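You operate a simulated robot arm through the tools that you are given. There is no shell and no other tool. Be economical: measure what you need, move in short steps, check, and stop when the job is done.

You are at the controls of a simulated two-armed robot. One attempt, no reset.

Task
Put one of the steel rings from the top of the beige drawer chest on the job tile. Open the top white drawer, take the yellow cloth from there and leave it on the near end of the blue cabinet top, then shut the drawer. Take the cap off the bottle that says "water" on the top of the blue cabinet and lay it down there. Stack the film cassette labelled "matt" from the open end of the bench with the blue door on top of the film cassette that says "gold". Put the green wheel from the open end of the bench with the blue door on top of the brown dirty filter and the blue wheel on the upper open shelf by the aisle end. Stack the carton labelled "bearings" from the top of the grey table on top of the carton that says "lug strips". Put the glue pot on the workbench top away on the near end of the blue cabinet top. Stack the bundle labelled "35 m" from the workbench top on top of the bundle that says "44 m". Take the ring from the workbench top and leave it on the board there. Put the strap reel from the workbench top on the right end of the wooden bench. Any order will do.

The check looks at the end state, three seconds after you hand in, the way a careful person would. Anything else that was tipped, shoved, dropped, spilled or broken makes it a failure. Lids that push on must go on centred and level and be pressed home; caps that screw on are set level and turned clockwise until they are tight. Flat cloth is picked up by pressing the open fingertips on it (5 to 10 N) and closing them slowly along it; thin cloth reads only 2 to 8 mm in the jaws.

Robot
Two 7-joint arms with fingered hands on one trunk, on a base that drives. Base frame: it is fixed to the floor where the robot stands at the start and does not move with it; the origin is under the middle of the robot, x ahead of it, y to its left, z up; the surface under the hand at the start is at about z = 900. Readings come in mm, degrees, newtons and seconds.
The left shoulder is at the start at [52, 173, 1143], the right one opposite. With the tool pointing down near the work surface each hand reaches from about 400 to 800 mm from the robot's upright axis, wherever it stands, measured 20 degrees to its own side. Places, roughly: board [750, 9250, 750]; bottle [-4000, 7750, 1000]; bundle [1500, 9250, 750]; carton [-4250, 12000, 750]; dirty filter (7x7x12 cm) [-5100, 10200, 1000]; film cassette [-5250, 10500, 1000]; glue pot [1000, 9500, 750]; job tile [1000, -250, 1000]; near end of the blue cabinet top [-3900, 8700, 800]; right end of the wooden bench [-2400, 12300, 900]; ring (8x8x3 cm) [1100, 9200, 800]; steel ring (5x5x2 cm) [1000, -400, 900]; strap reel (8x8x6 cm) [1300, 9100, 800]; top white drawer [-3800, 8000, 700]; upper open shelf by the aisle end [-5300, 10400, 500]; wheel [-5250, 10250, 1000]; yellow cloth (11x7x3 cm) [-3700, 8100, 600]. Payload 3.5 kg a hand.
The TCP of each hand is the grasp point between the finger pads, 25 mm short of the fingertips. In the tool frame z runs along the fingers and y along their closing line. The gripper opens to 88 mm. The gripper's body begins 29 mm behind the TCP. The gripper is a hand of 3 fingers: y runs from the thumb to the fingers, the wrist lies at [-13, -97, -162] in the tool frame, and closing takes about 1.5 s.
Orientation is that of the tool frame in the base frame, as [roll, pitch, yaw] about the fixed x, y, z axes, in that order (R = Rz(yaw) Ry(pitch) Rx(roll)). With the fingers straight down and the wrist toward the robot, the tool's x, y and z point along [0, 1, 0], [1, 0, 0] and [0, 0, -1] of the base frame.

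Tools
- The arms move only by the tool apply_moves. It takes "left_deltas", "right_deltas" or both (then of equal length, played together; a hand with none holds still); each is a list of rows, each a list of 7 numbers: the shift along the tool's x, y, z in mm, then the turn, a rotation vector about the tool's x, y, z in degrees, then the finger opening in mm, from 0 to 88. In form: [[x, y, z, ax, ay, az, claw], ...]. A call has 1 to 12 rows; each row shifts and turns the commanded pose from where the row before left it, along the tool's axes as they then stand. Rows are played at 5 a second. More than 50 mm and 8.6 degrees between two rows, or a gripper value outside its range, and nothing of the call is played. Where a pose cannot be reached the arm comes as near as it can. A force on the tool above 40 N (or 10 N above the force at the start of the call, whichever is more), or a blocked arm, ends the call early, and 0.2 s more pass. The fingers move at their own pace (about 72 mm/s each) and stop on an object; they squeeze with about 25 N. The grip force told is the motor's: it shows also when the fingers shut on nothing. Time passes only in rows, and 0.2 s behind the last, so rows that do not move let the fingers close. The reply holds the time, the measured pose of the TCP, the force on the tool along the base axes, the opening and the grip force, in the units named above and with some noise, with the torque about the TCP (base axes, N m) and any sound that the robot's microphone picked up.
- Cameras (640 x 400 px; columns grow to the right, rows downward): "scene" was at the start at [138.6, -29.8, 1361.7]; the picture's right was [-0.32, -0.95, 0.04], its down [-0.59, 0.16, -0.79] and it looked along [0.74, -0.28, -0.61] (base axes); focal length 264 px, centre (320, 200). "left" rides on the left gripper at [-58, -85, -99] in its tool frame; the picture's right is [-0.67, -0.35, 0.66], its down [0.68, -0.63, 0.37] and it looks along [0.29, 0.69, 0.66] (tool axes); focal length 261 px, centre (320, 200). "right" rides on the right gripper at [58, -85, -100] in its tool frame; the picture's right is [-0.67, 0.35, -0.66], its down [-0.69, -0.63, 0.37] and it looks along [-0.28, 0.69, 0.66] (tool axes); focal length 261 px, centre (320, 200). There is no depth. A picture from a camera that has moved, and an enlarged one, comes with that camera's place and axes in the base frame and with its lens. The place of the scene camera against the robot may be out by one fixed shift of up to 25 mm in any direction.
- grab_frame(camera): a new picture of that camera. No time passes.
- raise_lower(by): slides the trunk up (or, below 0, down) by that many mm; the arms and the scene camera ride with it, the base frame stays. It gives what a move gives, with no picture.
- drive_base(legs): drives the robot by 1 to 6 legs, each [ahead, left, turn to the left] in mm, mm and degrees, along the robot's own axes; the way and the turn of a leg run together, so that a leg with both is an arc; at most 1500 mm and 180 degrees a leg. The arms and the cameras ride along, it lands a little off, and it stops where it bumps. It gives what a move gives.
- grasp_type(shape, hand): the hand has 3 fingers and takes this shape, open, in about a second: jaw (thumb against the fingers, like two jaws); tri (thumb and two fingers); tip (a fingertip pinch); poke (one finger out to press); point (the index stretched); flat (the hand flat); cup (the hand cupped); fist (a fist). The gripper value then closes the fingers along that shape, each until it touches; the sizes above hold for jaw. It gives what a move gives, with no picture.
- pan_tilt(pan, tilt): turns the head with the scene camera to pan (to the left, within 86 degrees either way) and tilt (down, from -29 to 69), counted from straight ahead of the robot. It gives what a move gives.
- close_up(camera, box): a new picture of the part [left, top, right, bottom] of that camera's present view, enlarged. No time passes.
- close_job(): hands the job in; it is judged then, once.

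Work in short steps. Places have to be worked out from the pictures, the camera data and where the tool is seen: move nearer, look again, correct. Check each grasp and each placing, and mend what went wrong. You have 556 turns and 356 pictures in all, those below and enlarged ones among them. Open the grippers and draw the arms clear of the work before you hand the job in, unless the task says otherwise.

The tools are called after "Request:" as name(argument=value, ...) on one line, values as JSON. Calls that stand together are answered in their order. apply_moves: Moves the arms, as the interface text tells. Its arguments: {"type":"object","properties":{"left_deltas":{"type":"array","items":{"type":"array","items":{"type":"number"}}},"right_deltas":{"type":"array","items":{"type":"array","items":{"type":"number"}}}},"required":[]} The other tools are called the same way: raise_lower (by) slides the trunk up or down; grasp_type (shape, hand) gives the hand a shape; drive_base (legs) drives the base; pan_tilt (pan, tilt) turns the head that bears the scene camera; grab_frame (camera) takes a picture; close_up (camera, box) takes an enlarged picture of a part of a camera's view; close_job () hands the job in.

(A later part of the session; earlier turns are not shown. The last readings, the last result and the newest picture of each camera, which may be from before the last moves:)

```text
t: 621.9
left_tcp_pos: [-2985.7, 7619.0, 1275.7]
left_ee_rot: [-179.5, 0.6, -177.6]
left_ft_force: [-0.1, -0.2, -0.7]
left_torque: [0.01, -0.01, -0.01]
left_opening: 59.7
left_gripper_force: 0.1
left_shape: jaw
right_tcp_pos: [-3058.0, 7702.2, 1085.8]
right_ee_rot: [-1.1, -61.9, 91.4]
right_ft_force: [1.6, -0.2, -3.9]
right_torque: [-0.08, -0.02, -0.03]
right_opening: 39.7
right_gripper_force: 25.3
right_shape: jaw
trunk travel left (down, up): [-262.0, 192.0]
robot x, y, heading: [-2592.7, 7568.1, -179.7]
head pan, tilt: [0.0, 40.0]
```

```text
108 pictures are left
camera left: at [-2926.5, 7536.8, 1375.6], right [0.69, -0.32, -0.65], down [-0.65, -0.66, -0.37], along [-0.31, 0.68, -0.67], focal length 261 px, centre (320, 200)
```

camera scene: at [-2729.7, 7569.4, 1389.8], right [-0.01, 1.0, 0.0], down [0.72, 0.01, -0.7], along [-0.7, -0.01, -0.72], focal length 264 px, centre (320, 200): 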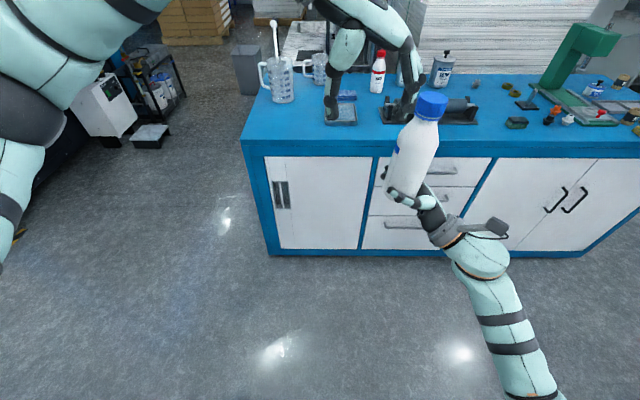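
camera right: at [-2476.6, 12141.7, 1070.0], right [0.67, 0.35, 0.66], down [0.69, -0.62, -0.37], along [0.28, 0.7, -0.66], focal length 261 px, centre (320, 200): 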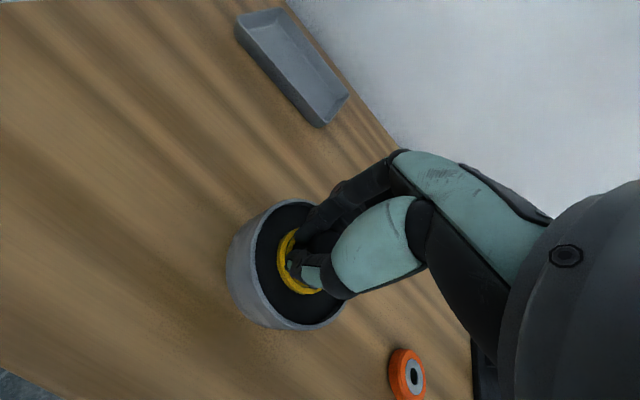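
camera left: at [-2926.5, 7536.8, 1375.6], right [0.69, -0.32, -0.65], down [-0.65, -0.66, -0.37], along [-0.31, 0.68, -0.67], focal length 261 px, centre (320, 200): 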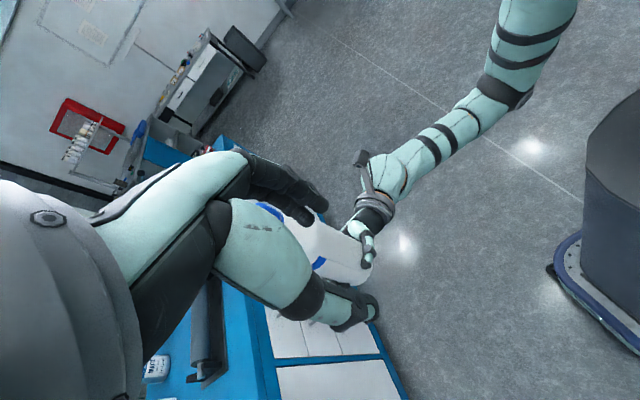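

The bottle is vertical at the middle: cap ≈(-3057,7720). I move the left hand above it.

Request:
apply_moves(left_deltas=[[18, 25, 0, 0, 0, 0, 60], [18, 25, 0, 0, 0, 0, 60], [18, 25, 0, 0, 0, 0, 60], [18, 25, 0, 0, 0, 0, 60], [0, 0, 0, 0, 0, 0, 60]])

Request:
grab_frame(camera="left")

Request:
close_up(camera="scene", box=[330, 0, 530, 220])

```text
t: 623.1
left_tcp_pos: [-3061.8, 7715.2, 1274.3]
left_ee_rot: [-179.7, 0.6, -177.6]
left_ft_force: [-0.2, -1.0, 1.0]
left_torque: [-0.01, 0.0, -0.02]
left_opening: 60.1
left_gripper_force: 0.0
left_shape: jaw
right_tcp_pos: [-3057.0, 7700.8, 1086.9]
right_ee_rot: [-1.0, -61.8, 91.4]
right_ft_force: [0.0, 0.2, -4.5]
right_torque: [-0.07, -0.01, 0.01]
right_opening: 39.8
right_gripper_force: 25.5
right_shape: jaw
trunk travel left (down, up): [-262.0, 192.0]
robot x, y, heading: [-2590.3, 7571.7, -179.2]
head pan, tilt: [0.0, 40.0]
```

```text
107 pictures are left
camera left: at [-3001.8, 7632.1, 1374.8], right [0.69, -0.32, -0.65], down [-0.66, -0.66, -0.37], along [-0.31, 0.68, -0.67], focal length 261 px, centre (320, 200)
```

left: 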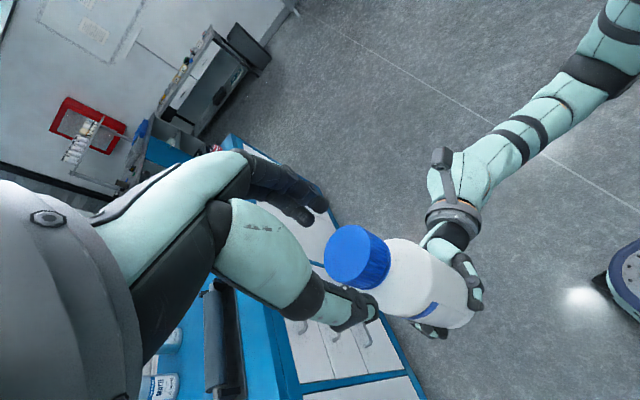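

```text
1.82 times, centred on (430, 110) of scene
camera zoom: at [-2729.6, 7568.0, 1389.8], right [-0.01, 1.0, 0.0], down [0.72, 0.01, -0.7], along [-0.7, -0.01, -0.72], focal length 480 px, centre (120, 364)
```

zoom: 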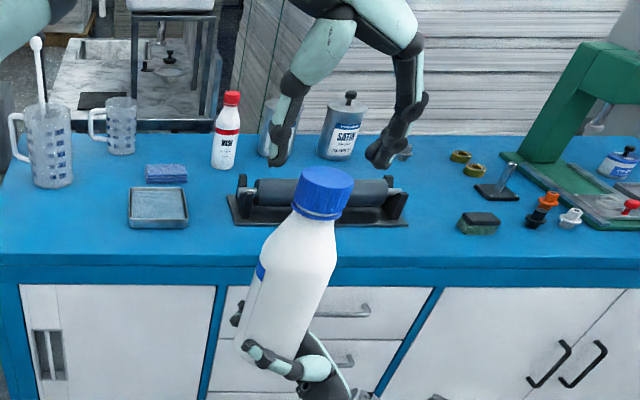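

By comparison with the earlier pre-grasp view the hand is laterally aligned and ~23 mm too high. I descend and close on the cap.

Request:
apply_moves(left_deltas=[[0, 0, 8, 0, 0, 0, 50], [0, 0, 8, 0, 0, 0, 50], [0, 0, 6, 0, 0, 0, 50], [0, 0, 0, 0, 0, 0, 50]])

Request:
grab_frame(camera="left")

```text
t: 624.1
left_tcp_pos: [-3060.6, 7715.1, 1251.2]
left_ee_rot: [-179.8, 0.6, -177.7]
left_ft_force: [0.1, 0.6, 0.5]
left_torque: [-0.01, 0.03, 0.02]
left_opening: 50.5
left_gripper_force: 0.1
left_shape: jaw
right_tcp_pos: [-3058.8, 7702.5, 1086.7]
right_ee_rot: [-1.0, -62.0, 91.3]
right_ft_force: [0.1, -0.1, -4.2]
right_torque: [-0.05, -0.02, 0.0]
right_opening: 39.8
right_gripper_force: 24.7
right_shape: jaw
trunk travel left (down, up): [-262.0, 192.0]
robot x, y, heading: [-2592.5, 7575.6, -179.5]
head pan, tilt: [0.0, 40.0]
```

```text
105 pictures are left
camera left: at [-3001.9, 7633.1, 1351.8], right [0.69, -0.32, -0.65], down [-0.65, -0.66, -0.37], along [-0.31, 0.68, -0.67], focal length 261 px, centre (320, 200)
```

left: 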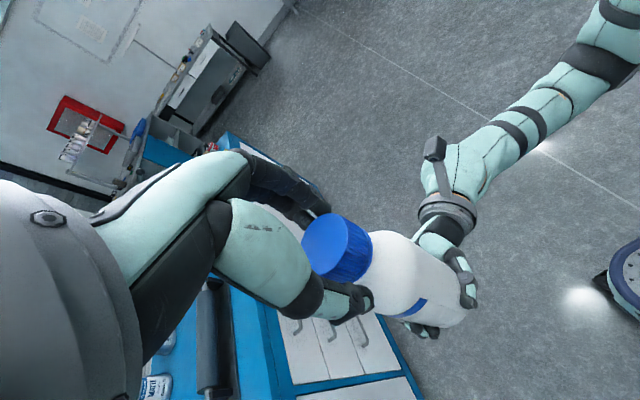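

Aligned like before. Close on the cap, then turn counter-clockwise.

Request:
apply_moves(left_deltas=[[0, 0, 0, 0, 0, 0, 38], [0, 0, 0, 0, 0, 0, 28], [0, 0, 0, 0, 0, 0, 10], [0, 0, 0, 0, 0, 0, 0], [0, 0, 0, 0, 0, 0, 0], [0, 0, 0, 0, 0, 0, 0]])

Request:
apply_moves(left_deltas=[[0, 0, 0, 0, 0, -5, 0], [0, 0, 0, 0, 0, -5, 0], [0, 0, 0, 0, 0, -5, 0], [0, 0, 0, 0, 0, -5, 0], [0, 0, 0, 0, 0, 0, 0]])

```text
t: 625.5
left_tcp_pos: [-3062.3, 7714.6, 1251.8]
left_ee_rot: [-179.7, 0.6, -177.6]
left_ft_force: [-0.3, 0.5, -0.9]
left_torque: [0.01, 0.01, -0.03]
left_opening: 29.8
left_gripper_force: 24.9
left_shape: jaw
right_tcp_pos: [-3058.3, 7701.6, 1087.1]
right_ee_rot: [-1.0, -61.9, 91.3]
right_ft_force: [-0.8, -1.1, -4.7]
right_torque: [0.06, -0.04, 0.0]
right_opening: 39.6
right_gripper_force: 24.9
right_shape: jaw
trunk travel left (down, up): [-262.0, 192.0]
robot x, y, heading: [-2586.4, 7570.4, -179.3]
head pan, tilt: [0.0, 40.0]
```

```text
t: 626.7
left_tcp_pos: [-3062.9, 7714.7, 1252.3]
left_ee_rot: [-179.6, 0.5, -157.5]
left_ft_force: [0.9, 0.7, -0.6]
left_torque: [0.04, 0.02, -0.03]
left_opening: 29.8
left_gripper_force: 24.6
left_shape: jaw
right_tcp_pos: [-3059.1, 7702.6, 1088.5]
right_ee_rot: [-0.9, -61.8, 91.4]
right_ft_force: [-0.4, -0.6, -5.6]
right_torque: [0.06, -0.03, 0.04]
right_opening: 40.0
right_gripper_force: 25.2
right_shape: jaw
trunk travel left (down, up): [-262.0, 192.0]
robot x, y, heading: [-2589.1, 7569.4, -179.5]
head pan, tilt: [0.0, 40.0]
```

Position held well. I turn another 60° and check whether the bottle's label stays put.

Request:
apply_moves(left_deltas=[[0, 0, 0, 0, 0, -6, 0], [0, 0, 0, 0, 0, -6, 0], [0, 0, 0, 0, 0, -6, 0], [0, 0, 0, 0, 0, -6, 0], [0, 0, 0, 0, 0, -6, 0], [0, 0, 0, 0, 0, -6, 0], [0, 0, 0, 0, 0, -6, 0], [0, 0, 0, 0, 0, -6, 0], [0, 0, 0, 0, 0, -6, 0], [0, 0, 0, 0, 0, -6, 0], [0, 0, 0, 0, 0, 0, 0]])

Request:
close_up(camera="scene", box=[330, 0, 530, 220])

```text
t: 629.1
left_tcp_pos: [-3061.2, 7714.0, 1250.4]
left_ee_rot: [-179.4, -0.2, -97.5]
left_ft_force: [-1.4, 1.2, 2.6]
left_torque: [0.04, 0.17, -0.03]
left_opening: 29.8
left_gripper_force: 25.2
left_shape: jaw
right_tcp_pos: [-3059.3, 7701.3, 1087.5]
right_ee_rot: [-1.1, -61.9, 91.5]
right_ft_force: [1.6, -1.4, -6.6]
right_torque: [0.05, -0.04, -0.02]
right_opening: 39.7
right_gripper_force: 24.8
right_shape: jaw
trunk travel left (down, up): [-262.0, 192.0]
robot x, y, heading: [-2590.4, 7566.9, -179.5]
head pan, tilt: [0.0, 40.0]
```

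```text
1.82 times, centred on (430, 110) of scene
camera zoom: at [-2730.0, 7568.7, 1389.7], right [-0.01, 1.0, 0.0], down [0.72, 0.01, -0.7], along [-0.7, -0.01, -0.72], focal length 480 px, centre (120, 364)
```

zoom: 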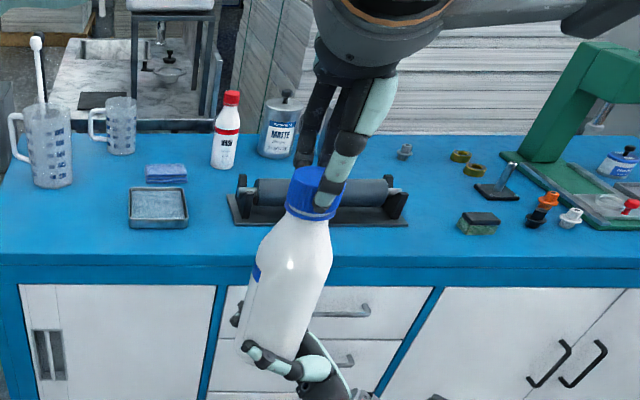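

The bottle stayed; the cap has turned 80°. I turn another 24° and test lifting gently.

Request:
apply_moves(left_deltas=[[0, 0, -0.5, 0, 0, -6, 0], [0, 0, 0, 0, 0, -6, 0], [0, 0, -0.5, 0, 0, -6, 0], [0, 0, 0, 0, 0, -6, 0], [0, 0, -2, 0, 0, 0, 0], [0, 0, -2, 0, 0, 0, 0], [0, 0, 0, 0, 0, 0, 0]])

```text
t: 630.7
left_tcp_pos: [-3062.3, 7714.6, 1255.5]
left_ee_rot: [-179.4, -0.5, -73.7]
left_ft_force: [-2.1, -0.1, -4.1]
left_torque: [-0.02, 0.2, 0.0]
left_opening: 29.9
left_gripper_force: 25.1
left_shape: jaw
right_tcp_pos: [-3059.0, 7701.6, 1087.3]
right_ee_rot: [-1.1, -61.8, 91.4]
right_ft_force: [2.2, -0.5, 4.1]
right_torque: [0.08, 0.12, -0.01]
right_opening: 39.5
right_gripper_force: 24.2
right_shape: jaw
trunk travel left (down, up): [-262.0, 192.0]
robot x, y, heading: [-2590.2, 7570.1, -179.5]
head pan, tilt: [0.0, 40.0]
```

Still threaded. I re-grip: lower 4 mm, open, rotate back 104°, close, and turn again.

Request:
apply_moves(left_deltas=[[0, 0, 4, 0, 0, 0, 0], [0, 0, 0, 0, 0, 0, 30], [0, 0, 0, 0, 0, 0, 46], [0, 0, 0, 0, 0, 4, 46], [0, 0, 0, 0, 0, 8, 46], [0, 0, 0, 0, 0, 8, 46], [0, 0, 0, 0, 0, 8, 46], [0, 0, 0, 0, 0, 8, 46], [0, 0, 0, 0, 0, 8, 46], [0, 0, 0, 0, 0, 8, 46], [0, 0, 0, 0, 0, 8, 46], [0, 0, 0, 0, 0, 8, 46]])

Request:
apply_moves(left_deltas=[[0, 0, 0, 0, 0, 8, 46], [0, 0, 0, 0, 0, 8, 46], [0, 0, 0, 0, 0, 8, 46], [0, 0, 0, 0, 0, 8, 46], [0, 0, 0, 0, 0, 0, 46], [0, 0, 0, 0, 0, 0, 34], [0, 0, 0, 0, 0, 0, 22], [0, 0, 0, 0, 0, 0, 0], [0, 0, 0, 0, 0, 0, 0], [0, 0, 0, 0, 0, 0, 0]])

Request:
close_up(camera="scene", box=[330, 0, 530, 220])

```text
t: 633.3
left_tcp_pos: [-3062.1, 7714.3, 1252.2]
left_ee_rot: [-179.4, 0.3, -141.6]
left_ft_force: [-0.2, -0.2, 0.4]
left_torque: [-0.03, 0.0, 0.03]
left_opening: 45.9
left_gripper_force: 0.1
left_shape: jaw
right_tcp_pos: [-3059.4, 7701.2, 1086.8]
right_ee_rot: [-1.2, -61.9, 91.6]
right_ft_force: [1.5, -0.5, -4.2]
right_torque: [-0.04, 0.02, -0.06]
right_opening: 40.0
right_gripper_force: 24.7
right_shape: jaw
trunk travel left (down, up): [-262.0, 192.0]
robot x, y, heading: [-2595.3, 7573.3, -179.5]
head pan, tilt: [0.0, 40.0]
```

```text
t: 635.5
left_tcp_pos: [-3062.0, 7715.1, 1252.0]
left_ee_rot: [-179.6, 0.6, -173.6]
left_ft_force: [-0.5, -0.6, 0.2]
left_torque: [-0.02, -0.02, -0.01]
left_opening: 30.0
left_gripper_force: 25.1
left_shape: jaw
right_tcp_pos: [-3057.4, 7702.6, 1086.9]
right_ee_rot: [-0.8, -62.0, 91.3]
right_ft_force: [0.4, -0.2, -4.5]
right_torque: [0.01, 0.04, -0.01]
right_opening: 39.8
right_gripper_force: 24.8
right_shape: jaw
trunk travel left (down, up): [-262.0, 192.0]
robot x, y, heading: [-2585.9, 7572.2, -179.6]
head pan, tilt: [0.0, 40.0]
```

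```text
1.82 times, centred on (430, 110) of scene
camera zoom: at [-2729.8, 7569.0, 1389.8], right [-0.01, 1.0, 0.0], down [0.72, 0.01, -0.7], along [-0.7, -0.01, -0.72], focal length 480 px, centre (120, 364)
```

zoom: 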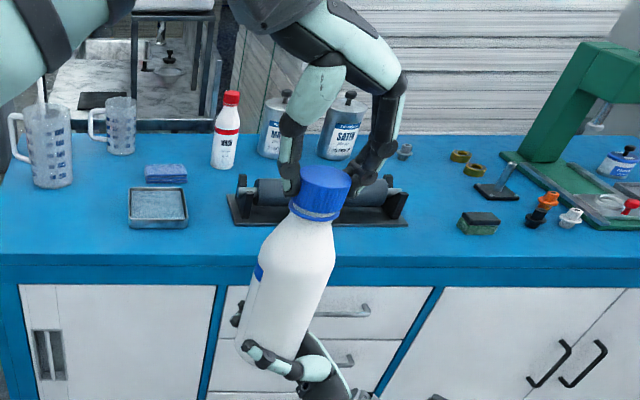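

Re-gripped. Turn another 104° counter-clockwise with a slight lift.

Request:
apply_moves(left_deltas=[[0, 0, 0, 0, 0, -8, 0], [0, 0, 0, 0, 0, -8, 0], [0, 0, -0.3, 0, 0, -8, 0], [0, 0, 0, 0, 0, -8, 0], [0, 0, -0.3, 0, 0, -8, 0], [0, 0, 0, 0, 0, -8, 0], [0, 0, -0.3, 0, 0, -8, 0], [0, 0, 0, 0, 0, -8, 0], [0, 0, -0.3, 0, 0, -8, 0], [0, 0, 0, 0, 0, -8, 0], [0, 0, 0, 0, 0, -8, 0], [0, 0, 0, 0, 0, -8, 0]])

Request:
apply_moves(left_deltas=[[0, 0, -2, 0, 0, -4, 0], [0, 0, -2, 0, 0, 0, 0], [0, 0, 0, 0, 0, 0, 0]])

```text
t: 638.1
left_tcp_pos: [-3061.9, 7715.2, 1253.4]
left_ee_rot: [-179.6, -0.4, -77.5]
left_ft_force: [-1.6, 0.3, -0.3]
left_torque: [-0.06, 0.19, -0.02]
left_opening: 29.6
left_gripper_force: 24.8
left_shape: jaw
right_tcp_pos: [-3058.1, 7703.4, 1087.8]
right_ee_rot: [-1.0, -61.9, 91.4]
right_ft_force: [1.7, -0.8, -4.3]
right_torque: [0.02, 0.01, 0.04]
right_opening: 39.6
right_gripper_force: 25.0
right_shape: jaw
trunk travel left (down, up): [-262.0, 192.0]
robot x, y, heading: [-2591.4, 7571.9, -179.6]
head pan, tilt: [0.0, 40.0]
```

```text
t: 638.9
left_tcp_pos: [-3063.1, 7713.9, 1256.7]
left_ee_rot: [-179.4, -0.6, -73.6]
left_ft_force: [-1.0, -0.2, -10.7]
left_torque: [-0.06, 0.16, 0.0]
left_opening: 29.4
left_gripper_force: 25.1
left_shape: jaw
right_tcp_pos: [-3057.9, 7701.7, 1087.8]
right_ee_rot: [-1.0, -61.9, 91.5]
right_ft_force: [1.6, 0.2, 5.8]
right_torque: [0.08, 0.09, 0.01]
right_opening: 39.8
right_gripper_force: 24.9
right_shape: jaw
trunk travel left (down, up): [-262.0, 192.0]
robot x, y, heading: [-2588.9, 7570.5, -179.4]
head pan, tilt: [0.0, 40.0]
```

Still attached after ~200°. Another cycle.

Request:
apply_moves(left_deltas=[[0, 0, 3.5, 0, 0, 0, 0], [0, 0, 0, 0, 0, 0, 30], [0, 0, 0, 0, 0, 0, 46], [0, 0, 0, 0, 0, 4, 46], [0, 0, 0, 0, 0, 8, 46], [0, 0, 0, 0, 0, 8, 46], [0, 0, 0, 0, 0, 8, 46], [0, 0, 0, 0, 0, 8, 46], [0, 0, 0, 0, 0, 8, 46], [0, 0, 0, 0, 0, 8, 46], [0, 0, 0, 0, 0, 8, 46], [0, 0, 0, 0, 0, 8, 46]])

Request:
apply_moves(left_deltas=[[0, 0, 0, 0, 0, 8, 46], [0, 0, 0, 0, 0, 8, 46], [0, 0, 0, 0, 0, 8, 46], [0, 0, 0, 0, 0, 8, 46], [0, 0, 0, 0, 0, 0, 46], [0, 0, 0, 0, 0, 0, 34], [0, 0, 0, 0, 0, 0, 22], [0, 0, 0, 0, 0, 0, 0], [0, 0, 0, 0, 0, 0, 0], [0, 0, 0, 0, 0, 0, 0]])

Request:
apply_moves(left_deltas=[[0, 0, 0, 0, 0, -8, 0], [0, 0, 0, 0, 0, -8, 0], [0, 0, -0.3, 0, 0, -8, 0], [0, 0, 0, 0, 0, -8, 0], [0, 0, -0.3, 0, 0, -8, 0], [0, 0, 0, 0, 0, -8, 0], [0, 0, -0.3, 0, 0, -8, 0], [0, 0, 0, 0, 0, -8, 0], [0, 0, -0.3, 0, 0, -8, 0], [0, 0, 0, 0, 0, -8, 0], [0, 0, 0, 0, 0, -8, 0], [0, 0, 0, 0, 0, -8, 0]])

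Request:
apply_moves(left_deltas=[[0, 0, -2, 0, 0, -4, 0], [0, 0, -2, 0, 0, 0, 0], [0, 0, 0, 0, 0, 0, 0]])

```text
t: 641.5
left_tcp_pos: [-3062.7, 7714.5, 1253.9]
left_ee_rot: [-179.4, 0.3, -141.7]
left_ft_force: [-0.2, -0.3, 0.6]
left_torque: [0.01, -0.03, -0.01]
left_opening: 45.7
left_gripper_force: 0.0
left_shape: jaw
right_tcp_pos: [-3058.2, 7701.6, 1086.3]
right_ee_rot: [-1.2, -61.9, 91.5]
right_ft_force: [0.1, 0.1, -4.4]
right_torque: [-0.02, -0.02, 0.01]
right_opening: 39.8
right_gripper_force: 25.4
right_shape: jaw
trunk travel left (down, up): [-262.0, 192.0]
robot x, y, heading: [-2591.5, 7572.0, -179.6]
head pan, tilt: [0.0, 40.0]
```

```text
t: 643.7
left_tcp_pos: [-3062.4, 7714.8, 1254.1]
left_ee_rot: [-179.6, 0.7, -173.6]
left_ft_force: [-1.4, 0.7, 0.5]
left_torque: [-0.01, -0.02, 0.0]
left_opening: 30.0
left_gripper_force: 25.2
left_shape: jaw
right_tcp_pos: [-3058.3, 7703.3, 1087.4]
right_ee_rot: [-1.1, -61.9, 91.6]
right_ft_force: [0.0, 0.2, -4.5]
right_torque: [0.03, 0.02, 0.0]
right_opening: 39.5
right_gripper_force: 24.9
right_shape: jaw
trunk travel left (down, up): [-262.0, 192.0]
robot x, y, heading: [-2589.4, 7573.1, -179.5]
head pan, tilt: [0.0, 40.0]
```

```text
t: 646.3
left_tcp_pos: [-3061.3, 7715.3, 1256.0]
left_ee_rot: [-179.5, -0.4, -77.5]
left_ft_force: [0.0, 0.7, -0.1]
left_torque: [-0.01, 0.01, -0.01]
left_opening: 29.7
left_gripper_force: 25.6
left_shape: jaw
right_tcp_pos: [-3058.7, 7702.5, 1087.7]
right_ee_rot: [-1.0, -61.9, 91.3]
right_ft_force: [-0.1, -0.6, -4.0]
right_torque: [0.02, -0.05, 0.03]
right_opening: 39.8
right_gripper_force: 25.3
right_shape: jaw
trunk travel left (down, up): [-262.0, 192.0]
robot x, y, heading: [-2589.4, 7573.0, -179.4]
head pan, tilt: [0.0, 40.0]
```

```text
t: 647.1
left_tcp_pos: [-3062.5, 7715.4, 1258.8]
left_ee_rot: [-179.5, -0.5, -73.6]
left_ft_force: [0.0, -0.3, -0.5]
left_torque: [0.0, -0.04, -0.02]
left_opening: 29.9
left_gripper_force: 24.7
left_shape: jaw
right_tcp_pos: [-3058.6, 7700.6, 1087.5]
right_ee_rot: [-0.9, -61.9, 91.2]
right_ft_force: [0.6, -0.4, -4.0]
right_torque: [-0.01, -0.03, 0.01]
right_opening: 39.4
right_gripper_force: 25.0
right_shape: jaw
trunk travel left (down, up): [-262.0, 192.0]
robot x, y, heading: [-2590.6, 7571.6, -179.6]
head pan, tilt: [0.0, 40.0]
```

No pull now: the cap seems free. I lift it 40 mm and look.

Request:
apply_moves(left_deltas=[[0, 0, -8, 0, 0, 0, 0], [0, 0, -15, 0, 0, 0, 0], [0, 0, -15, 0, 0, 0, 0], [0, 0, 0, 0, 0, 0, 0]])

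Request:
close_up(camera="scene", box=[330, 0, 530, 220])

```text
t: 648.1
left_tcp_pos: [-3066.2, 7710.1, 1297.9]
left_ee_rot: [-179.2, -0.4, -73.1]
left_ft_force: [0.6, -0.2, 0.5]
left_torque: [0.0, 0.0, 0.01]
left_opening: 30.0
left_gripper_force: 25.0
left_shape: jaw
right_tcp_pos: [-3059.1, 7703.4, 1086.6]
right_ee_rot: [-1.0, -61.8, 91.3]
right_ft_force: [0.5, 0.0, -4.1]
right_torque: [-0.04, -0.02, 0.01]
right_opening: 39.7
right_gripper_force: 24.9
right_shape: jaw
trunk travel left (down, up): [-262.0, 192.0]
robot x, y, heading: [-2591.5, 7571.4, -179.5]
head pan, tilt: [0.0, 40.0]
```

```text
1.82 times, centred on (430, 110) of scene
camera zoom: at [-2729.8, 7569.0, 1389.7], right [-0.01, 1.0, 0.0], down [0.72, 0.01, -0.7], along [-0.7, -0.01, -0.72], focal length 480 px, centre (120, 364)
```

zoom: 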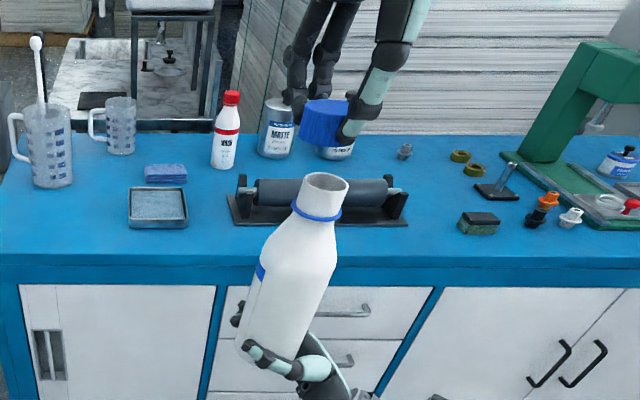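

The cap is off and the bottle stays upright. I move the left hand (with cap) aside to the left, then raise the bottle with the right hand while I will lower the trunk.

Request:
apply_moves(left_deltas=[[28, 8, 0, 0, 0, 3, 0], [28, 8, 0, 0, 0, 3, 0], [28, 6, 5, 0, 0, 3, 0], [28, 4, 10, 0, 0, 3, 0], [28, 2, 10, 0, 0, 3, 0], [28, 0, 10, 0, 0, 3, 0], [0, 0, 0, 0, 0, 0, 0]])

Request:
apply_moves(right_deltas=[[22, 0, 12, 0, 0, 0, 30], [22, 0, 12, 0, 0, 0, 30], [22, 0, 12, 0, 0, 0, 30], [22, 0, 12, 0, 0, 0, 30], [22, 0, 12, 0, 0, 0, 30], [22, 0, 12, 0, 0, 0, 30], [0, 0, 0, 0, 0, 0, 30]])

Request:
grab_frame(camera="scene")

```text
t: 649.7
left_tcp_pos: [-3065.5, 7544.6, 1262.0]
left_ee_rot: [-179.3, -0.2, -91.7]
left_ft_force: [-0.5, -0.7, 0.3]
left_torque: [-0.01, 0.02, 0.01]
left_opening: 30.2
left_gripper_force: 25.3
left_shape: jaw
right_tcp_pos: [-3058.4, 7702.6, 1087.0]
right_ee_rot: [-1.0, -62.0, 91.3]
right_ft_force: [-0.5, -0.3, -4.4]
right_torque: [-0.03, -0.01, -0.02]
right_opening: 39.8
right_gripper_force: 24.7
right_shape: jaw
trunk travel left (down, up): [-262.0, 192.0]
robot x, y, heading: [-2588.7, 7571.2, -179.3]
head pan, tilt: [0.0, 40.0]
```

```text
t: 651.3
left_tcp_pos: [-3064.5, 7544.6, 1262.6]
left_ee_rot: [-179.4, -0.2, -91.6]
left_ft_force: [0.6, 0.7, -0.5]
left_torque: [-0.01, -0.01, -0.01]
left_opening: 29.9
left_gripper_force: 25.2
left_shape: jaw
right_tcp_pos: [-3059.4, 7700.9, 1237.7]
right_ee_rot: [-1.0, -61.9, 91.3]
right_ft_force: [-0.5, 0.8, -4.7]
right_torque: [-0.07, 0.01, 0.02]
right_opening: 39.8
right_gripper_force: 25.1
right_shape: jaw
trunk travel left (down, up): [-262.0, 192.0]
robot x, y, heading: [-2587.5, 7568.8, -179.6]
head pan, tilt: [0.0, 40.0]
```

```text
101 pictures are left
camera scene: at [-2729.8, 7569.1, 1389.7], right [-0.01, 1.0, 0.0], down [0.72, 0.01, -0.7], along [-0.7, -0.01, -0.72], focal length 264 px, centre (320, 200)
```

scene: 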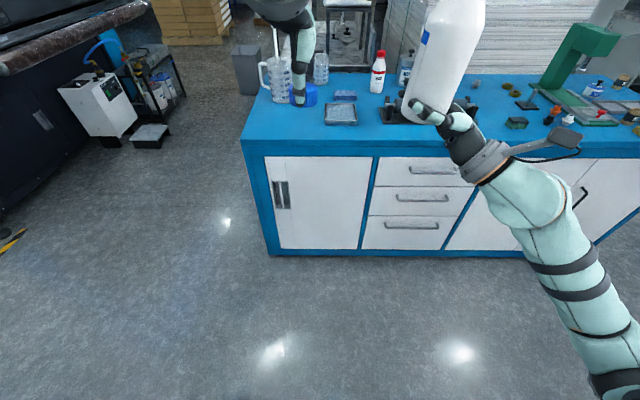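

Both arms are in good posture. I lower the trunk 215 mm and drive ahead so the cap comes over the free front-left part of the top.

Request:
raise_lower(by=-215)

Request:
drive_base(legs=[[550, 30, 0]])

Request:
grab_frame(camera="left")

```text
t: 653.6
left_tcp_pos: [-3062.7, 7543.4, 1049.2]
left_ee_rot: [-179.3, -0.4, -91.6]
left_ft_force: [0.7, 1.0, -0.2]
left_torque: [-0.01, 0.04, 0.04]
left_opening: 30.0
left_gripper_force: 25.0
left_shape: jaw
right_tcp_pos: [-3074.5, 7701.0, 1001.1]
right_ee_rot: [-6.1, -61.6, 95.9]
right_ft_force: [-0.7, -0.3, -5.2]
right_torque: [-0.05, -0.05, -0.03]
right_opening: 39.9
right_gripper_force: 24.3
right_shape: jaw
trunk travel left (down, up): [-47.0, 407.0]
robot x, y, heading: [-2592.7, 7568.8, -179.4]
head pan, tilt: [0.0, 40.0]
```

```text
t: 656.7
left_tcp_pos: [-3614.6, 7510.1, 1047.6]
left_ee_rot: [-179.2, -0.4, -91.7]
left_ft_force: [-1.1, 0.1, -0.2]
left_torque: [0.02, 0.01, 0.03]
left_opening: 29.6
left_gripper_force: 24.9
left_shape: jaw
right_tcp_pos: [-3625.8, 7667.6, 1001.4]
right_ee_rot: [-6.5, -61.7, 96.2]
right_ft_force: [0.5, -0.1, -3.4]
right_torque: [-0.05, -0.04, 0.0]
right_opening: 40.0
right_gripper_force: 25.2
right_shape: jaw
trunk travel left (down, up): [-47.0, 407.0]
robot x, y, heading: [-3138.5, 7534.4, -179.4]
head pan, tilt: [0.0, 40.0]
```

```text
100 pictures are left
camera left: at [-3530.3, 7565.8, 1147.3], right [0.38, 0.66, -0.65], down [0.61, -0.71, -0.35], along [-0.69, -0.27, -0.67], focal length 261 px, centre (320, 200)
```

left: 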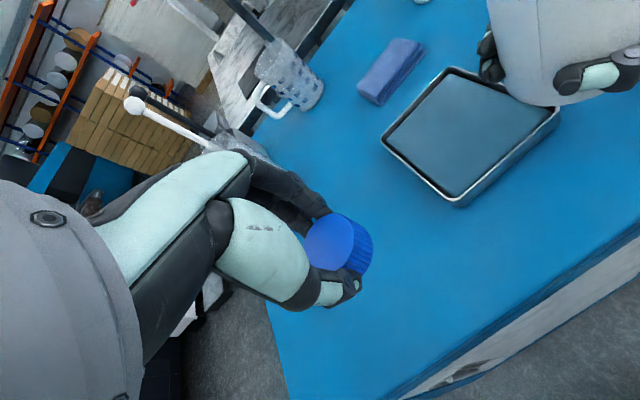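

Clear spot below. I lower the cap to the surface.

Request:
apply_moves(left_deltas=[[0, 0, 35, 0, 0, 0, 0], [0, 0, 35, 0, 0, 0, 0], [0, 0, 35, 0, 0, 0, 0], [0, 0, 35, 0, 0, 0, 0], [0, 0, 15, 0, 0, 0, 0], [0, 0, 0, 0, 0, 0, 0]])

Request:
apply_moves(left_deltas=[[0, 0, 4, 0, 0, 0, 0], [0, 0, 4, 0, 0, 0, 0], [0, 0, 3, 0, 0, 0, 0], [0, 0, 3, 0, 0, 0, 0], [0, 0, 0, 0, 0, 0, 0]])

```text
t: 658.1
left_tcp_pos: [-3613.5, 7510.3, 892.3]
left_ee_rot: [-179.2, -0.3, -91.7]
left_ft_force: [0.3, 0.4, -0.5]
left_torque: [0.01, 0.01, -0.02]
left_opening: 29.8
left_gripper_force: 25.0
left_shape: jaw
right_tcp_pos: [-3625.6, 7667.2, 1000.9]
right_ee_rot: [-6.1, -61.8, 95.9]
right_ft_force: [-0.7, -0.2, -3.8]
right_torque: [-0.07, -0.01, -0.01]
right_opening: 39.5
right_gripper_force: 24.7
right_shape: jaw
trunk travel left (down, up): [-47.0, 407.0]
robot x, y, heading: [-3141.9, 7538.0, -179.6]
head pan, tilt: [0.0, 40.0]
```

```text
t: 659.3
left_tcp_pos: [-3613.3, 7509.6, 879.3]
left_ee_rot: [-179.4, -0.3, -91.7]
left_ft_force: [0.0, 0.6, 4.5]
left_torque: [0.02, 0.1, -0.01]
left_opening: 29.8
left_gripper_force: 24.6
left_shape: jaw
right_tcp_pos: [-3625.5, 7666.5, 1002.5]
right_ee_rot: [-6.2, -61.7, 96.0]
right_ft_force: [1.0, -0.2, -4.5]
right_torque: [-0.04, -0.02, 0.01]
right_opening: 39.7
right_gripper_force: 24.8
right_shape: jaw
trunk travel left (down, up): [-47.0, 407.0]
robot x, y, heading: [-3142.4, 7534.3, -179.7]
head pan, tilt: [0.0, 40.0]
```

Touching. Release the cap and lift.

Request:
apply_moves(left_deltas=[[0, 0, 0, 0, 0, 0, 35], [0, 0, 0, 0, 0, 0, 48], [0, 0, 0, 0, 0, 0, 56], [0, 0, -15, 0, 0, 0, 56], [0, 0, -30, 0, 0, 0, 56], [0, 0, -35, 0, 0, 0, 56], [0, 0, -35, 0, 0, 0, 56], [0, 0, -35, 0, 0, 0, 56], [0, 0, -30, 0, 0, 0, 56]])

Request:
grab_frame(camera="left")

```text
t: 661.3
left_tcp_pos: [-3613.2, 7508.6, 1061.9]
left_ee_rot: [-179.4, -0.3, -91.9]
left_ft_force: [0.4, 0.5, 0.2]
left_torque: [-0.03, 0.01, 0.01]
left_opening: 55.7
left_gripper_force: 0.1
left_shape: jaw
right_tcp_pos: [-3624.8, 7667.1, 1000.5]
right_ee_rot: [-6.1, -61.8, 95.9]
right_ft_force: [-0.3, -0.7, -4.2]
right_torque: [-0.03, -0.05, -0.01]
right_opening: 39.5
right_gripper_force: 25.2
right_shape: jaw
trunk travel left (down, up): [-47.0, 407.0]
robot x, y, heading: [-3141.0, 7537.1, -179.6]
head pan, tilt: [0.0, 40.0]
```

```text
99 pictures are left
camera left: at [-3529.3, 7565.2, 1161.3], right [0.38, 0.66, -0.66], down [0.61, -0.71, -0.35], along [-0.7, -0.27, -0.67], focal length 261 px, centre (320, 200)
```

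left: 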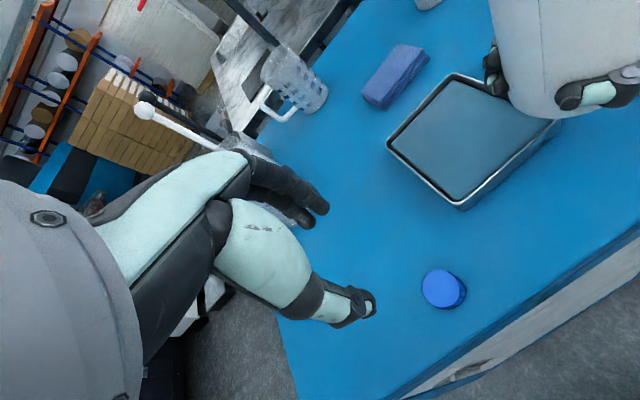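

Cap lies on the top. Now I hand the bottle over: back off into free space, lower the bottle with the right hand and shift it left a little.

Request:
drive_base(legs=[[-350, 0, 0]])

Request:
apply_moves(right_deltas=[[-24, 0, -13, 0, 0, 0, 30], [-24, 0, -13, 0, 0, 0, 30], [-24, 0, -13, 0, 0, 0, 30], [-24, 0, -13, 0, 0, 0, 30], [-14, 0, 26, 0, 0, 0, 30], [-14, 0, 26, 0, 0, 0, 30], [0, 0, 0, 0, 0, 0, 30]])

Request:
pan_tilt(pan=-10, tilt=25)

Request:
grab_frame(camera="scene")

```text
t: 663.6
left_tcp_pos: [-3257.7, 7514.1, 1062.0]
left_ee_rot: [-179.4, -0.2, -92.2]
left_ft_force: [-0.6, -1.1, 0.2]
left_torque: [0.01, 0.02, 0.0]
left_opening: 55.5
left_gripper_force: 0.1
left_shape: jaw
right_tcp_pos: [-3267.2, 7671.6, 1001.3]
right_ee_rot: [-6.2, -61.8, 95.5]
right_ft_force: [-0.1, -0.1, -5.0]
right_torque: [-0.08, -0.02, -0.02]
right_opening: 40.1
right_gripper_force: 24.8
right_shape: jaw
trunk travel left (down, up): [-47.0, 407.0]
robot x, y, heading: [-2783.3, 7538.2, 180.1]
head pan, tilt: [0.0, 40.0]
```

```text
t: 665.2
left_tcp_pos: [-3258.4, 7512.9, 1061.7]
left_ee_rot: [-179.3, -0.4, -92.2]
left_ft_force: [0.3, 0.3, 0.9]
left_torque: [-0.01, 0.0, 0.04]
left_opening: 55.7
left_gripper_force: 0.1
left_shape: jaw
right_tcp_pos: [-3262.3, 7611.8, 893.6]
right_ee_rot: [-6.1, -61.8, 95.4]
right_ft_force: [-0.4, -0.1, -3.9]
right_torque: [-0.05, -0.01, 0.01]
right_opening: 39.5
right_gripper_force: 24.9
right_shape: jaw
trunk travel left (down, up): [-47.0, 407.0]
robot x, y, heading: [-2787.1, 7535.6, 180.0]
head pan, tilt: [0.0, 40.0]
```

```text
t: 666.0
left_tcp_pos: [-3258.4, 7514.0, 1061.0]
left_ee_rot: [-179.3, -0.3, -92.2]
left_ft_force: [0.6, 0.0, -0.2]
left_torque: [0.0, 0.02, 0.01]
left_opening: 55.2
left_gripper_force: 0.1
left_shape: jaw
right_tcp_pos: [-3263.1, 7610.7, 892.6]
right_ee_rot: [-6.3, -61.9, 95.6]
right_ft_force: [0.3, -0.4, -4.6]
right_torque: [-0.02, -0.04, 0.0]
right_opening: 39.9
right_gripper_force: 25.3
right_shape: jaw
trunk travel left (down, up): [-47.0, 407.0]
robot x, y, heading: [-2784.5, 7537.0, 180.2]
head pan, tilt: [-10.0, 25.0]
```

```text
98 pictures are left
camera scene: at [-3098.3, 7552.7, 1113.3], right [0.16, 0.98, 0.07], down [0.76, -0.07, -0.65], along [-0.63, 0.16, -0.76], focal length 264 px, centre (320, 200)
```

scene: 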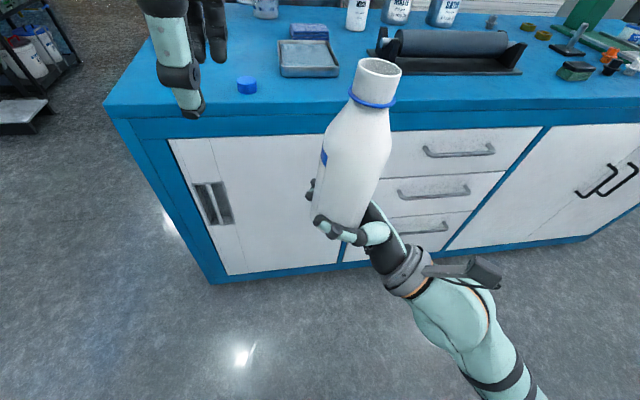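

I move the left hand above the bottle neck (≈(-3272,7626)).

Request:
apply_moves(left_deltas=[[0, 0, -30, 0, 0, 0, 60], [-28, 3, 0, 0, 0, 0, 60], [-28, 3, 0, 0, 0, 0, 60], [-28, 3, 0, 0, 0, 0, 60], [-24, 3, 0, 0, 0, 0, 60], [0, 0, 0, 0, 0, 0, 60]])

Request:
grab_frame(camera="left")

```text
t: 667.4
left_tcp_pos: [-3267.2, 7624.1, 1088.7]
left_ee_rot: [-179.3, -0.3, -92.2]
left_ft_force: [0.8, 0.1, -0.2]
left_torque: [0.04, -0.01, -0.01]
left_opening: 59.6
left_gripper_force: 0.0
left_shape: jaw
right_tcp_pos: [-3262.2, 7611.4, 893.5]
right_ee_rot: [-6.2, -61.7, 95.5]
right_ft_force: [0.0, -0.1, -3.9]
right_torque: [-0.06, -0.04, -0.02]
right_opening: 40.0
right_gripper_force: 24.7
right_shape: jaw
trunk travel left (down, up): [-47.0, 407.0]
robot x, y, heading: [-2786.4, 7533.9, 179.7]
head pan, tilt: [-10.0, 25.0]
```

```text
97 pictures are left
camera left: at [-3182.0, 7678.2, 1189.3], right [0.38, 0.65, -0.65], down [0.61, -0.71, -0.36], along [-0.7, -0.26, -0.67], focal length 261 px, centre (320, 200)
```

left: 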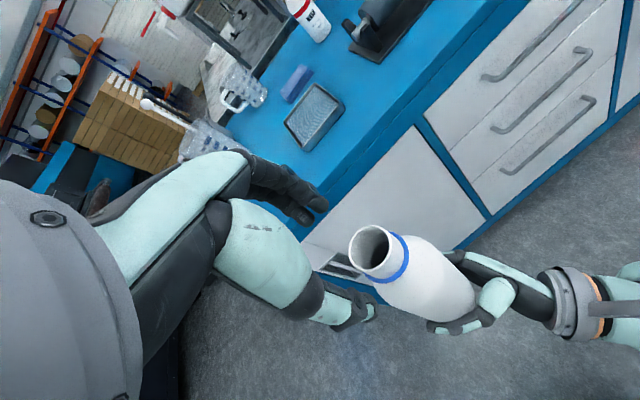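

Aligned within a few mm; neck top ≈ z 1039. I correct 4 mm, descend 50 mm and close on the neck.

Request:
apply_moves(left_deltas=[[-4, 4, 15, 0, 0, 0, 56], [0, 0, 15, 0, 0, 0, 56], [0, 0, 12, 0, 0, 0, 56], [0, 0, 8, 0, 0, 0, 56], [0, 0, 0, 0, 0, 0, 56]])

Request:
grab_frame(camera="left")

```text
t: 668.6
left_tcp_pos: [-3270.1, 7625.9, 1040.6]
left_ee_rot: [-179.3, -0.3, -92.1]
left_ft_force: [0.6, 0.6, -0.2]
left_torque: [0.0, -0.01, -0.02]
left_opening: 56.4
left_gripper_force: 0.0
left_shape: jaw
right_tcp_pos: [-3261.6, 7612.0, 892.7]
right_ee_rot: [-6.0, -61.8, 95.4]
right_ft_force: [-0.2, -0.4, -4.8]
right_torque: [-0.06, 0.0, -0.02]
right_opening: 40.0
right_gripper_force: 25.2
right_shape: jaw
trunk travel left (down, up): [-47.0, 407.0]
robot x, y, heading: [-2789.7, 7533.9, 180.1]
head pan, tilt: [-10.0, 25.0]
```

```text
96 pictures are left
camera left: at [-3185.1, 7681.3, 1140.4], right [0.38, 0.65, -0.65], down [0.61, -0.71, -0.36], along [-0.7, -0.26, -0.67], focal length 261 px, centre (320, 200)
```

left: 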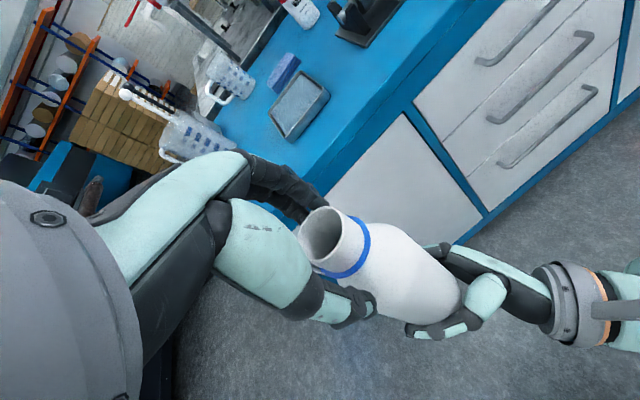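

Neck is between thumb and fingers. Close the left on the neck.

Request:
apply_moves(left_deltas=[[0, 0, 0, 0, 0, 0, 42], [0, 0, 0, 0, 0, 0, 30], [0, 0, 0, 0, 0, 0, 15], [0, 0, 0, 0, 0, 0, 0], [0, 0, 0, 0, 0, 0, 0], [0, 0, 0, 0, 0, 0, 0]])

Request:
close_up(camera="scene", box=[240, 0, 480, 260])

```text
t: 670.0
left_tcp_pos: [-3270.2, 7626.0, 1040.8]
left_ee_rot: [-179.4, -0.3, -92.3]
left_ft_force: [0.5, 0.1, -0.1]
left_torque: [-0.04, 0.01, 0.03]
left_opening: 22.0
left_gripper_force: 24.7
left_shape: jaw
right_tcp_pos: [-3263.5, 7611.1, 893.7]
right_ee_rot: [-5.9, -61.8, 95.2]
right_ft_force: [-0.1, 0.5, -4.3]
right_torque: [-0.09, -0.05, -0.05]
right_opening: 39.5
right_gripper_force: 25.0
right_shape: jaw
trunk travel left (down, up): [-47.0, 407.0]
robot x, y, heading: [-2783.5, 7537.0, 180.1]
head pan, tilt: [-10.0, 25.0]
```

```text
1.54 times, centred on (360, 130) of scene
camera zoom: at [-3098.3, 7552.8, 1113.3], right [0.16, 0.98, 0.07], down [0.76, -0.07, -0.65], along [-0.63, 0.16, -0.76], focal length 406 px, centre (258, 308)
```

zoom: 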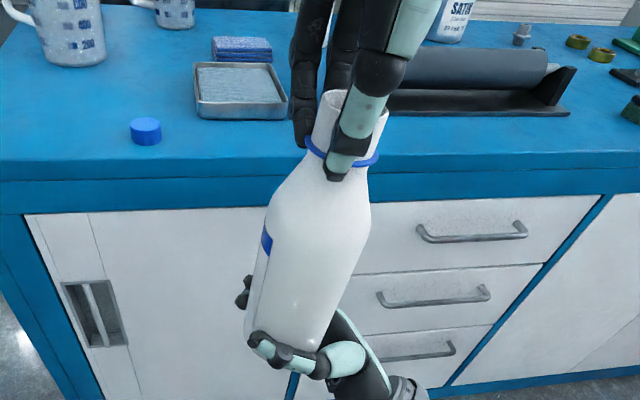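

Neck gripped. Now the right hand opens and withdraws to the right.

Request:
apply_moves(right_deltas=[[0, 0, 0, 0, 0, 0, 45], [0, 0, 0, 0, 0, 0, 60], [0, 0, 0, 0, 0, 0, 80], [0, 0, 0, 0, 0, 0, 84], [0, 0, -25, 0, 0, 0, 84], [0, 0, -40, 0, 0, 0, 84], [0, 0, -40, 0, 0, 0, 84], [0, 0, -40, 0, 0, 0, 84]])

Request:
grab_frame(camera="scene")

```text
t: 671.8
left_tcp_pos: [-3270.3, 7625.9, 1040.7]
left_ee_rot: [-179.4, -0.2, -92.1]
left_ft_force: [-0.4, -0.8, 0.1]
left_torque: [-0.03, 0.01, 0.01]
left_opening: 21.0
left_gripper_force: 25.1
left_shape: jaw
right_tcp_pos: [-3260.6, 7741.8, 823.6]
right_ee_rot: [-6.1, -61.7, 95.5]
right_ft_force: [-0.6, 0.4, -0.7]
right_torque: [0.01, 0.04, 0.02]
right_opening: 84.0
right_gripper_force: 0.1
right_shape: jaw
trunk travel left (down, up): [-47.0, 407.0]
robot x, y, heading: [-2781.9, 7539.4, 180.1]
head pan, tilt: [-10.0, 25.0]
```

```text
94 pictures are left
camera scene: at [-3098.2, 7553.2, 1113.3], right [0.16, 0.98, 0.07], down [0.76, -0.07, -0.65], along [-0.63, 0.16, -0.76], focal length 264 px, centre (320, 200)
```

scene: 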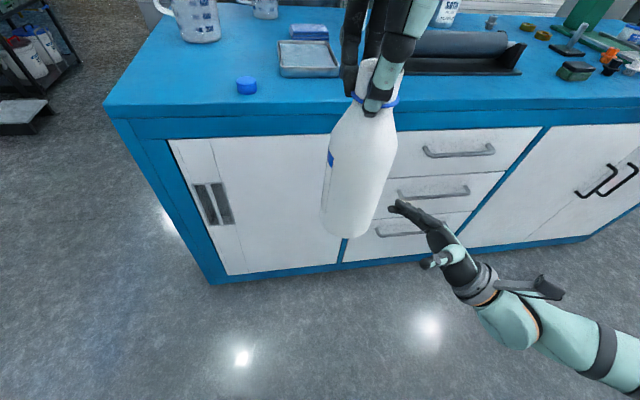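

The bottle hangs in the left hand. I raise the right hand well clear, lift the bottle a little, and drive to a free spot at the left part of the top.

Request:
apply_moves(left_deltas=[[0, 0, -15, 0, 0, 0, 0], [0, 0, -15, 0, 0, 0, 0], [0, 0, -15, 0, 0, 0, 0], [0, 0, 0, 0, 0, 0, 0], [0, 0, 0, 0, 0, 0, 0], [0, 0, 0, 0, 0, 0, 0], [0, 0, 0, 0, 0, 0, 0], [0, 0, 0, 0, 0, 0, 0], [0, 0, 0, 0, 0, 0, 0]], right_deltas=[[0, 0, -30, 0, 0, 0, 84], [0, 0, -30, 0, 0, 0, 84], [28, 0, 14, 0, 0, 0, 84], [28, 0, 14, 0, 0, 0, 84], [28, 0, 14, 0, 0, 0, 84], [28, 0, 14, 0, 0, 0, 84], [28, 0, 14, 0, 0, 0, 84], [28, 0, 14, 0, 0, 0, 84], [28, 0, 14, 0, 0, 0, 84]])

Request:
apply_moves(right_deltas=[[28, 0, 14, 0, 0, 0, 84], [28, 0, 14, 0, 0, 0, 84], [28, 0, 14, 0, 0, 0, 84]])

Request:
drive_base(legs=[[0, 150, 0], [400, 0, 0]])

Request:
grab_frame(camera="scene")

```text
t: 673.8
left_tcp_pos: [-3269.4, 7626.0, 1085.6]
left_ee_rot: [-179.3, -0.3, -92.2]
left_ft_force: [0.3, 0.0, -4.5]
left_torque: [-0.06, 0.05, 0.01]
left_opening: 20.9
left_gripper_force: 24.7
left_shape: jaw
right_tcp_pos: [-3267.8, 7801.0, 1014.6]
right_ee_rot: [-6.0, -61.7, 95.2]
right_ft_force: [0.0, 0.2, 0.1]
right_torque: [-0.02, -0.02, 0.02]
right_opening: 83.9
right_gripper_force: 0.0
right_shape: jaw
trunk travel left (down, up): [-47.0, 407.0]
robot x, y, heading: [-2787.5, 7539.7, 180.0]
head pan, tilt: [-10.0, 25.0]
```

```text
t: 674.6
left_tcp_pos: [-3269.8, 7625.6, 1084.8]
left_ee_rot: [-179.5, -0.3, -92.2]
left_ft_force: [0.6, 0.0, -4.5]
left_torque: [-0.03, 0.02, 0.01]
left_opening: 21.0
left_gripper_force: 24.9
left_shape: jaw
right_tcp_pos: [-3275.3, 7804.3, 1106.9]
right_ee_rot: [-6.4, -61.8, 95.6]
right_ft_force: [-0.5, -0.8, -0.4]
right_torque: [0.0, -0.01, 0.0]
right_opening: 84.2
right_gripper_force: 0.0
right_shape: jaw
trunk travel left (down, up): [-47.0, 407.0]
robot x, y, heading: [-2788.4, 7536.2, 179.8]
head pan, tilt: [-10.0, 25.0]
```

```text
t: 678.1
left_tcp_pos: [-3676.2, 7472.2, 1085.8]
left_ee_rot: [-179.2, -0.3, -91.9]
left_ft_force: [0.5, 0.0, -5.1]
left_torque: [0.0, 0.04, -0.01]
left_opening: 21.0
left_gripper_force: 25.4
left_shape: jaw
right_tcp_pos: [-3682.5, 7648.8, 1107.0]
right_ee_rot: [-6.5, -61.7, 96.1]
right_ft_force: [-0.1, 0.2, 0.2]
right_torque: [0.0, 0.01, 0.0]
right_opening: 84.0
right_gripper_force: 0.0
right_shape: jaw
trunk travel left (down, up): [-47.0, 407.0]
robot x, y, heading: [-3193.6, 7383.9, -179.9]
head pan, tilt: [-10.0, 25.0]
```

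```text
93 pictures are left
camera scene: at [-3504.7, 7398.4, 1113.3], right [0.15, 0.99, 0.07], down [0.76, -0.07, -0.65], along [-0.63, 0.15, -0.76], focal length 264 px, centre (320, 200)
```

scene: 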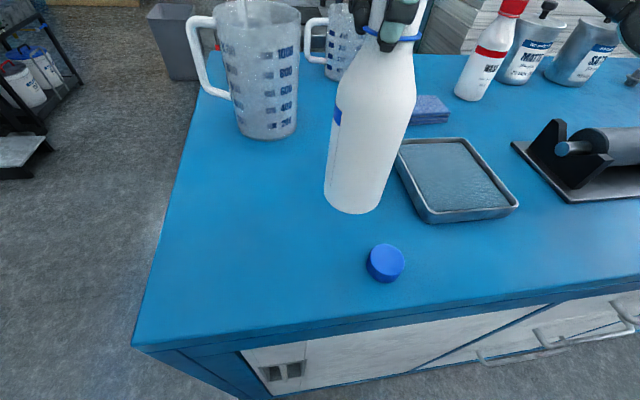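

Good free spot. I shift 15 mm left and lower the bottle to the surface.

Request:
apply_moves(left_deltas=[[8, 0, 15, 0, 0, 0, 0], [7, 0, 20, 0, 0, 0, 0], [0, 0, 15, 0, 0, 0, 0], [0, 0, 8, 0, 0, 0, 0], [0, 0, 4, 0, 0, 0, 0], [0, 0, 3, 0, 0, 0, 0], [0, 0, 0, 0, 0, 0, 0]])

Request:
apply_moves(left_deltas=[[0, 0, 3, 0, 0, 0, 0], [0, 0, 3, 0, 0, 0, 0], [0, 0, 2, 0, 0, 0, 0], [0, 0, 0, 0, 0, 0, 0]])

```text
t: 679.7
left_tcp_pos: [-3675.2, 7454.3, 1021.3]
left_ee_rot: [-179.5, -0.3, -91.8]
left_ft_force: [-0.3, -1.7, 7.7]
left_torque: [-0.02, 0.05, -0.01]
left_opening: 20.9
left_gripper_force: 25.0
left_shape: jaw
right_tcp_pos: [-3680.4, 7647.3, 1107.7]
right_ee_rot: [-5.9, -61.8, 95.6]
right_ft_force: [0.2, -0.3, 0.0]
right_torque: [-0.01, 0.0, 0.01]
right_opening: 83.9
right_gripper_force: 0.1
right_shape: jaw
trunk travel left (down, up): [-47.0, 407.0]
robot x, y, heading: [-3190.5, 7387.1, -179.8]
head pan, tilt: [-10.0, 25.0]
```

```text
t: 680.7
left_tcp_pos: [-3672.8, 7454.3, 1015.8]
left_ee_rot: [-179.7, -0.2, -91.8]
left_ft_force: [1.3, -5.8, 33.8]
left_torque: [-0.12, 0.05, 0.03]
left_opening: 22.7
left_gripper_force: 24.7
left_shape: jaw
right_tcp_pos: [-3676.8, 7644.8, 1110.9]
right_ee_rot: [-5.7, -61.8, 95.3]
right_ft_force: [0.1, 0.2, 0.2]
right_torque: [-0.01, -0.02, -0.02]
right_opening: 83.9
right_gripper_force: 0.0
right_shape: jaw
trunk travel left (down, up): [-47.0, 407.0]
robot x, y, heading: [-3190.8, 7384.0, -179.8]
head pan, tilt: [-10.0, 25.0]
```

On the surface. Ease up, release the neck, and lift straight up.

Request:
apply_moves(left_deltas=[[0, 0, -4, 0, 0, 0, 0], [0, 0, 0, 0, 0, 0, 28], [0, 0, 0, 0, 0, 0, 42], [0, 0, 0, 0, 0, 0, 56], [0, 0, 0, 0, 0, 0, 56], [0, 0, -15, 0, 0, 0, 56], [0, 0, -25, 0, 0, 0, 56], [0, 0, -30, 0, 0, 0, 56]])

Request:
grab_frame(camera="scene")

```text
t: 682.5
left_tcp_pos: [-3678.3, 7455.3, 1086.9]
left_ee_rot: [-179.5, -0.3, -92.0]
left_ft_force: [0.1, 0.1, 0.5]
left_torque: [0.03, 0.0, 0.02]
left_opening: 55.3
left_gripper_force: 0.1
left_shape: jaw
right_tcp_pos: [-3681.9, 7647.8, 1107.6]
right_ee_rot: [-6.3, -61.8, 95.9]
right_ft_force: [0.3, 0.3, -0.5]
right_torque: [0.0, -0.01, 0.0]
right_opening: 84.0
right_gripper_force: 0.1
right_shape: jaw
trunk travel left (down, up): [-47.0, 407.0]
robot x, y, heading: [-3190.9, 7382.5, -179.8]
head pan, tilt: [-10.0, 25.0]
```

```text
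92 pictures are left
camera scene: at [-3503.7, 7398.4, 1113.6], right [0.15, 0.99, 0.07], down [0.76, -0.07, -0.65], along [-0.63, 0.15, -0.76], focal length 264 px, centre (320, 200)
```

scene: 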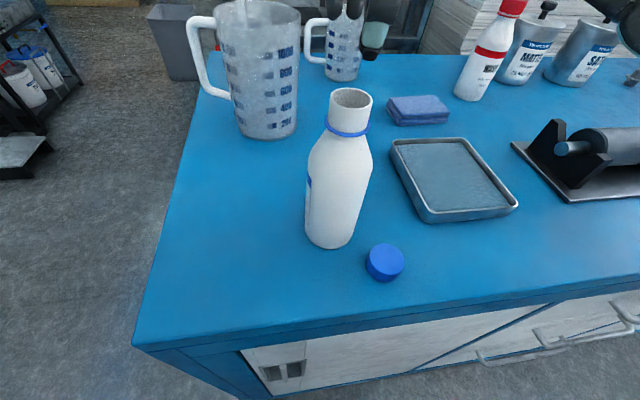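

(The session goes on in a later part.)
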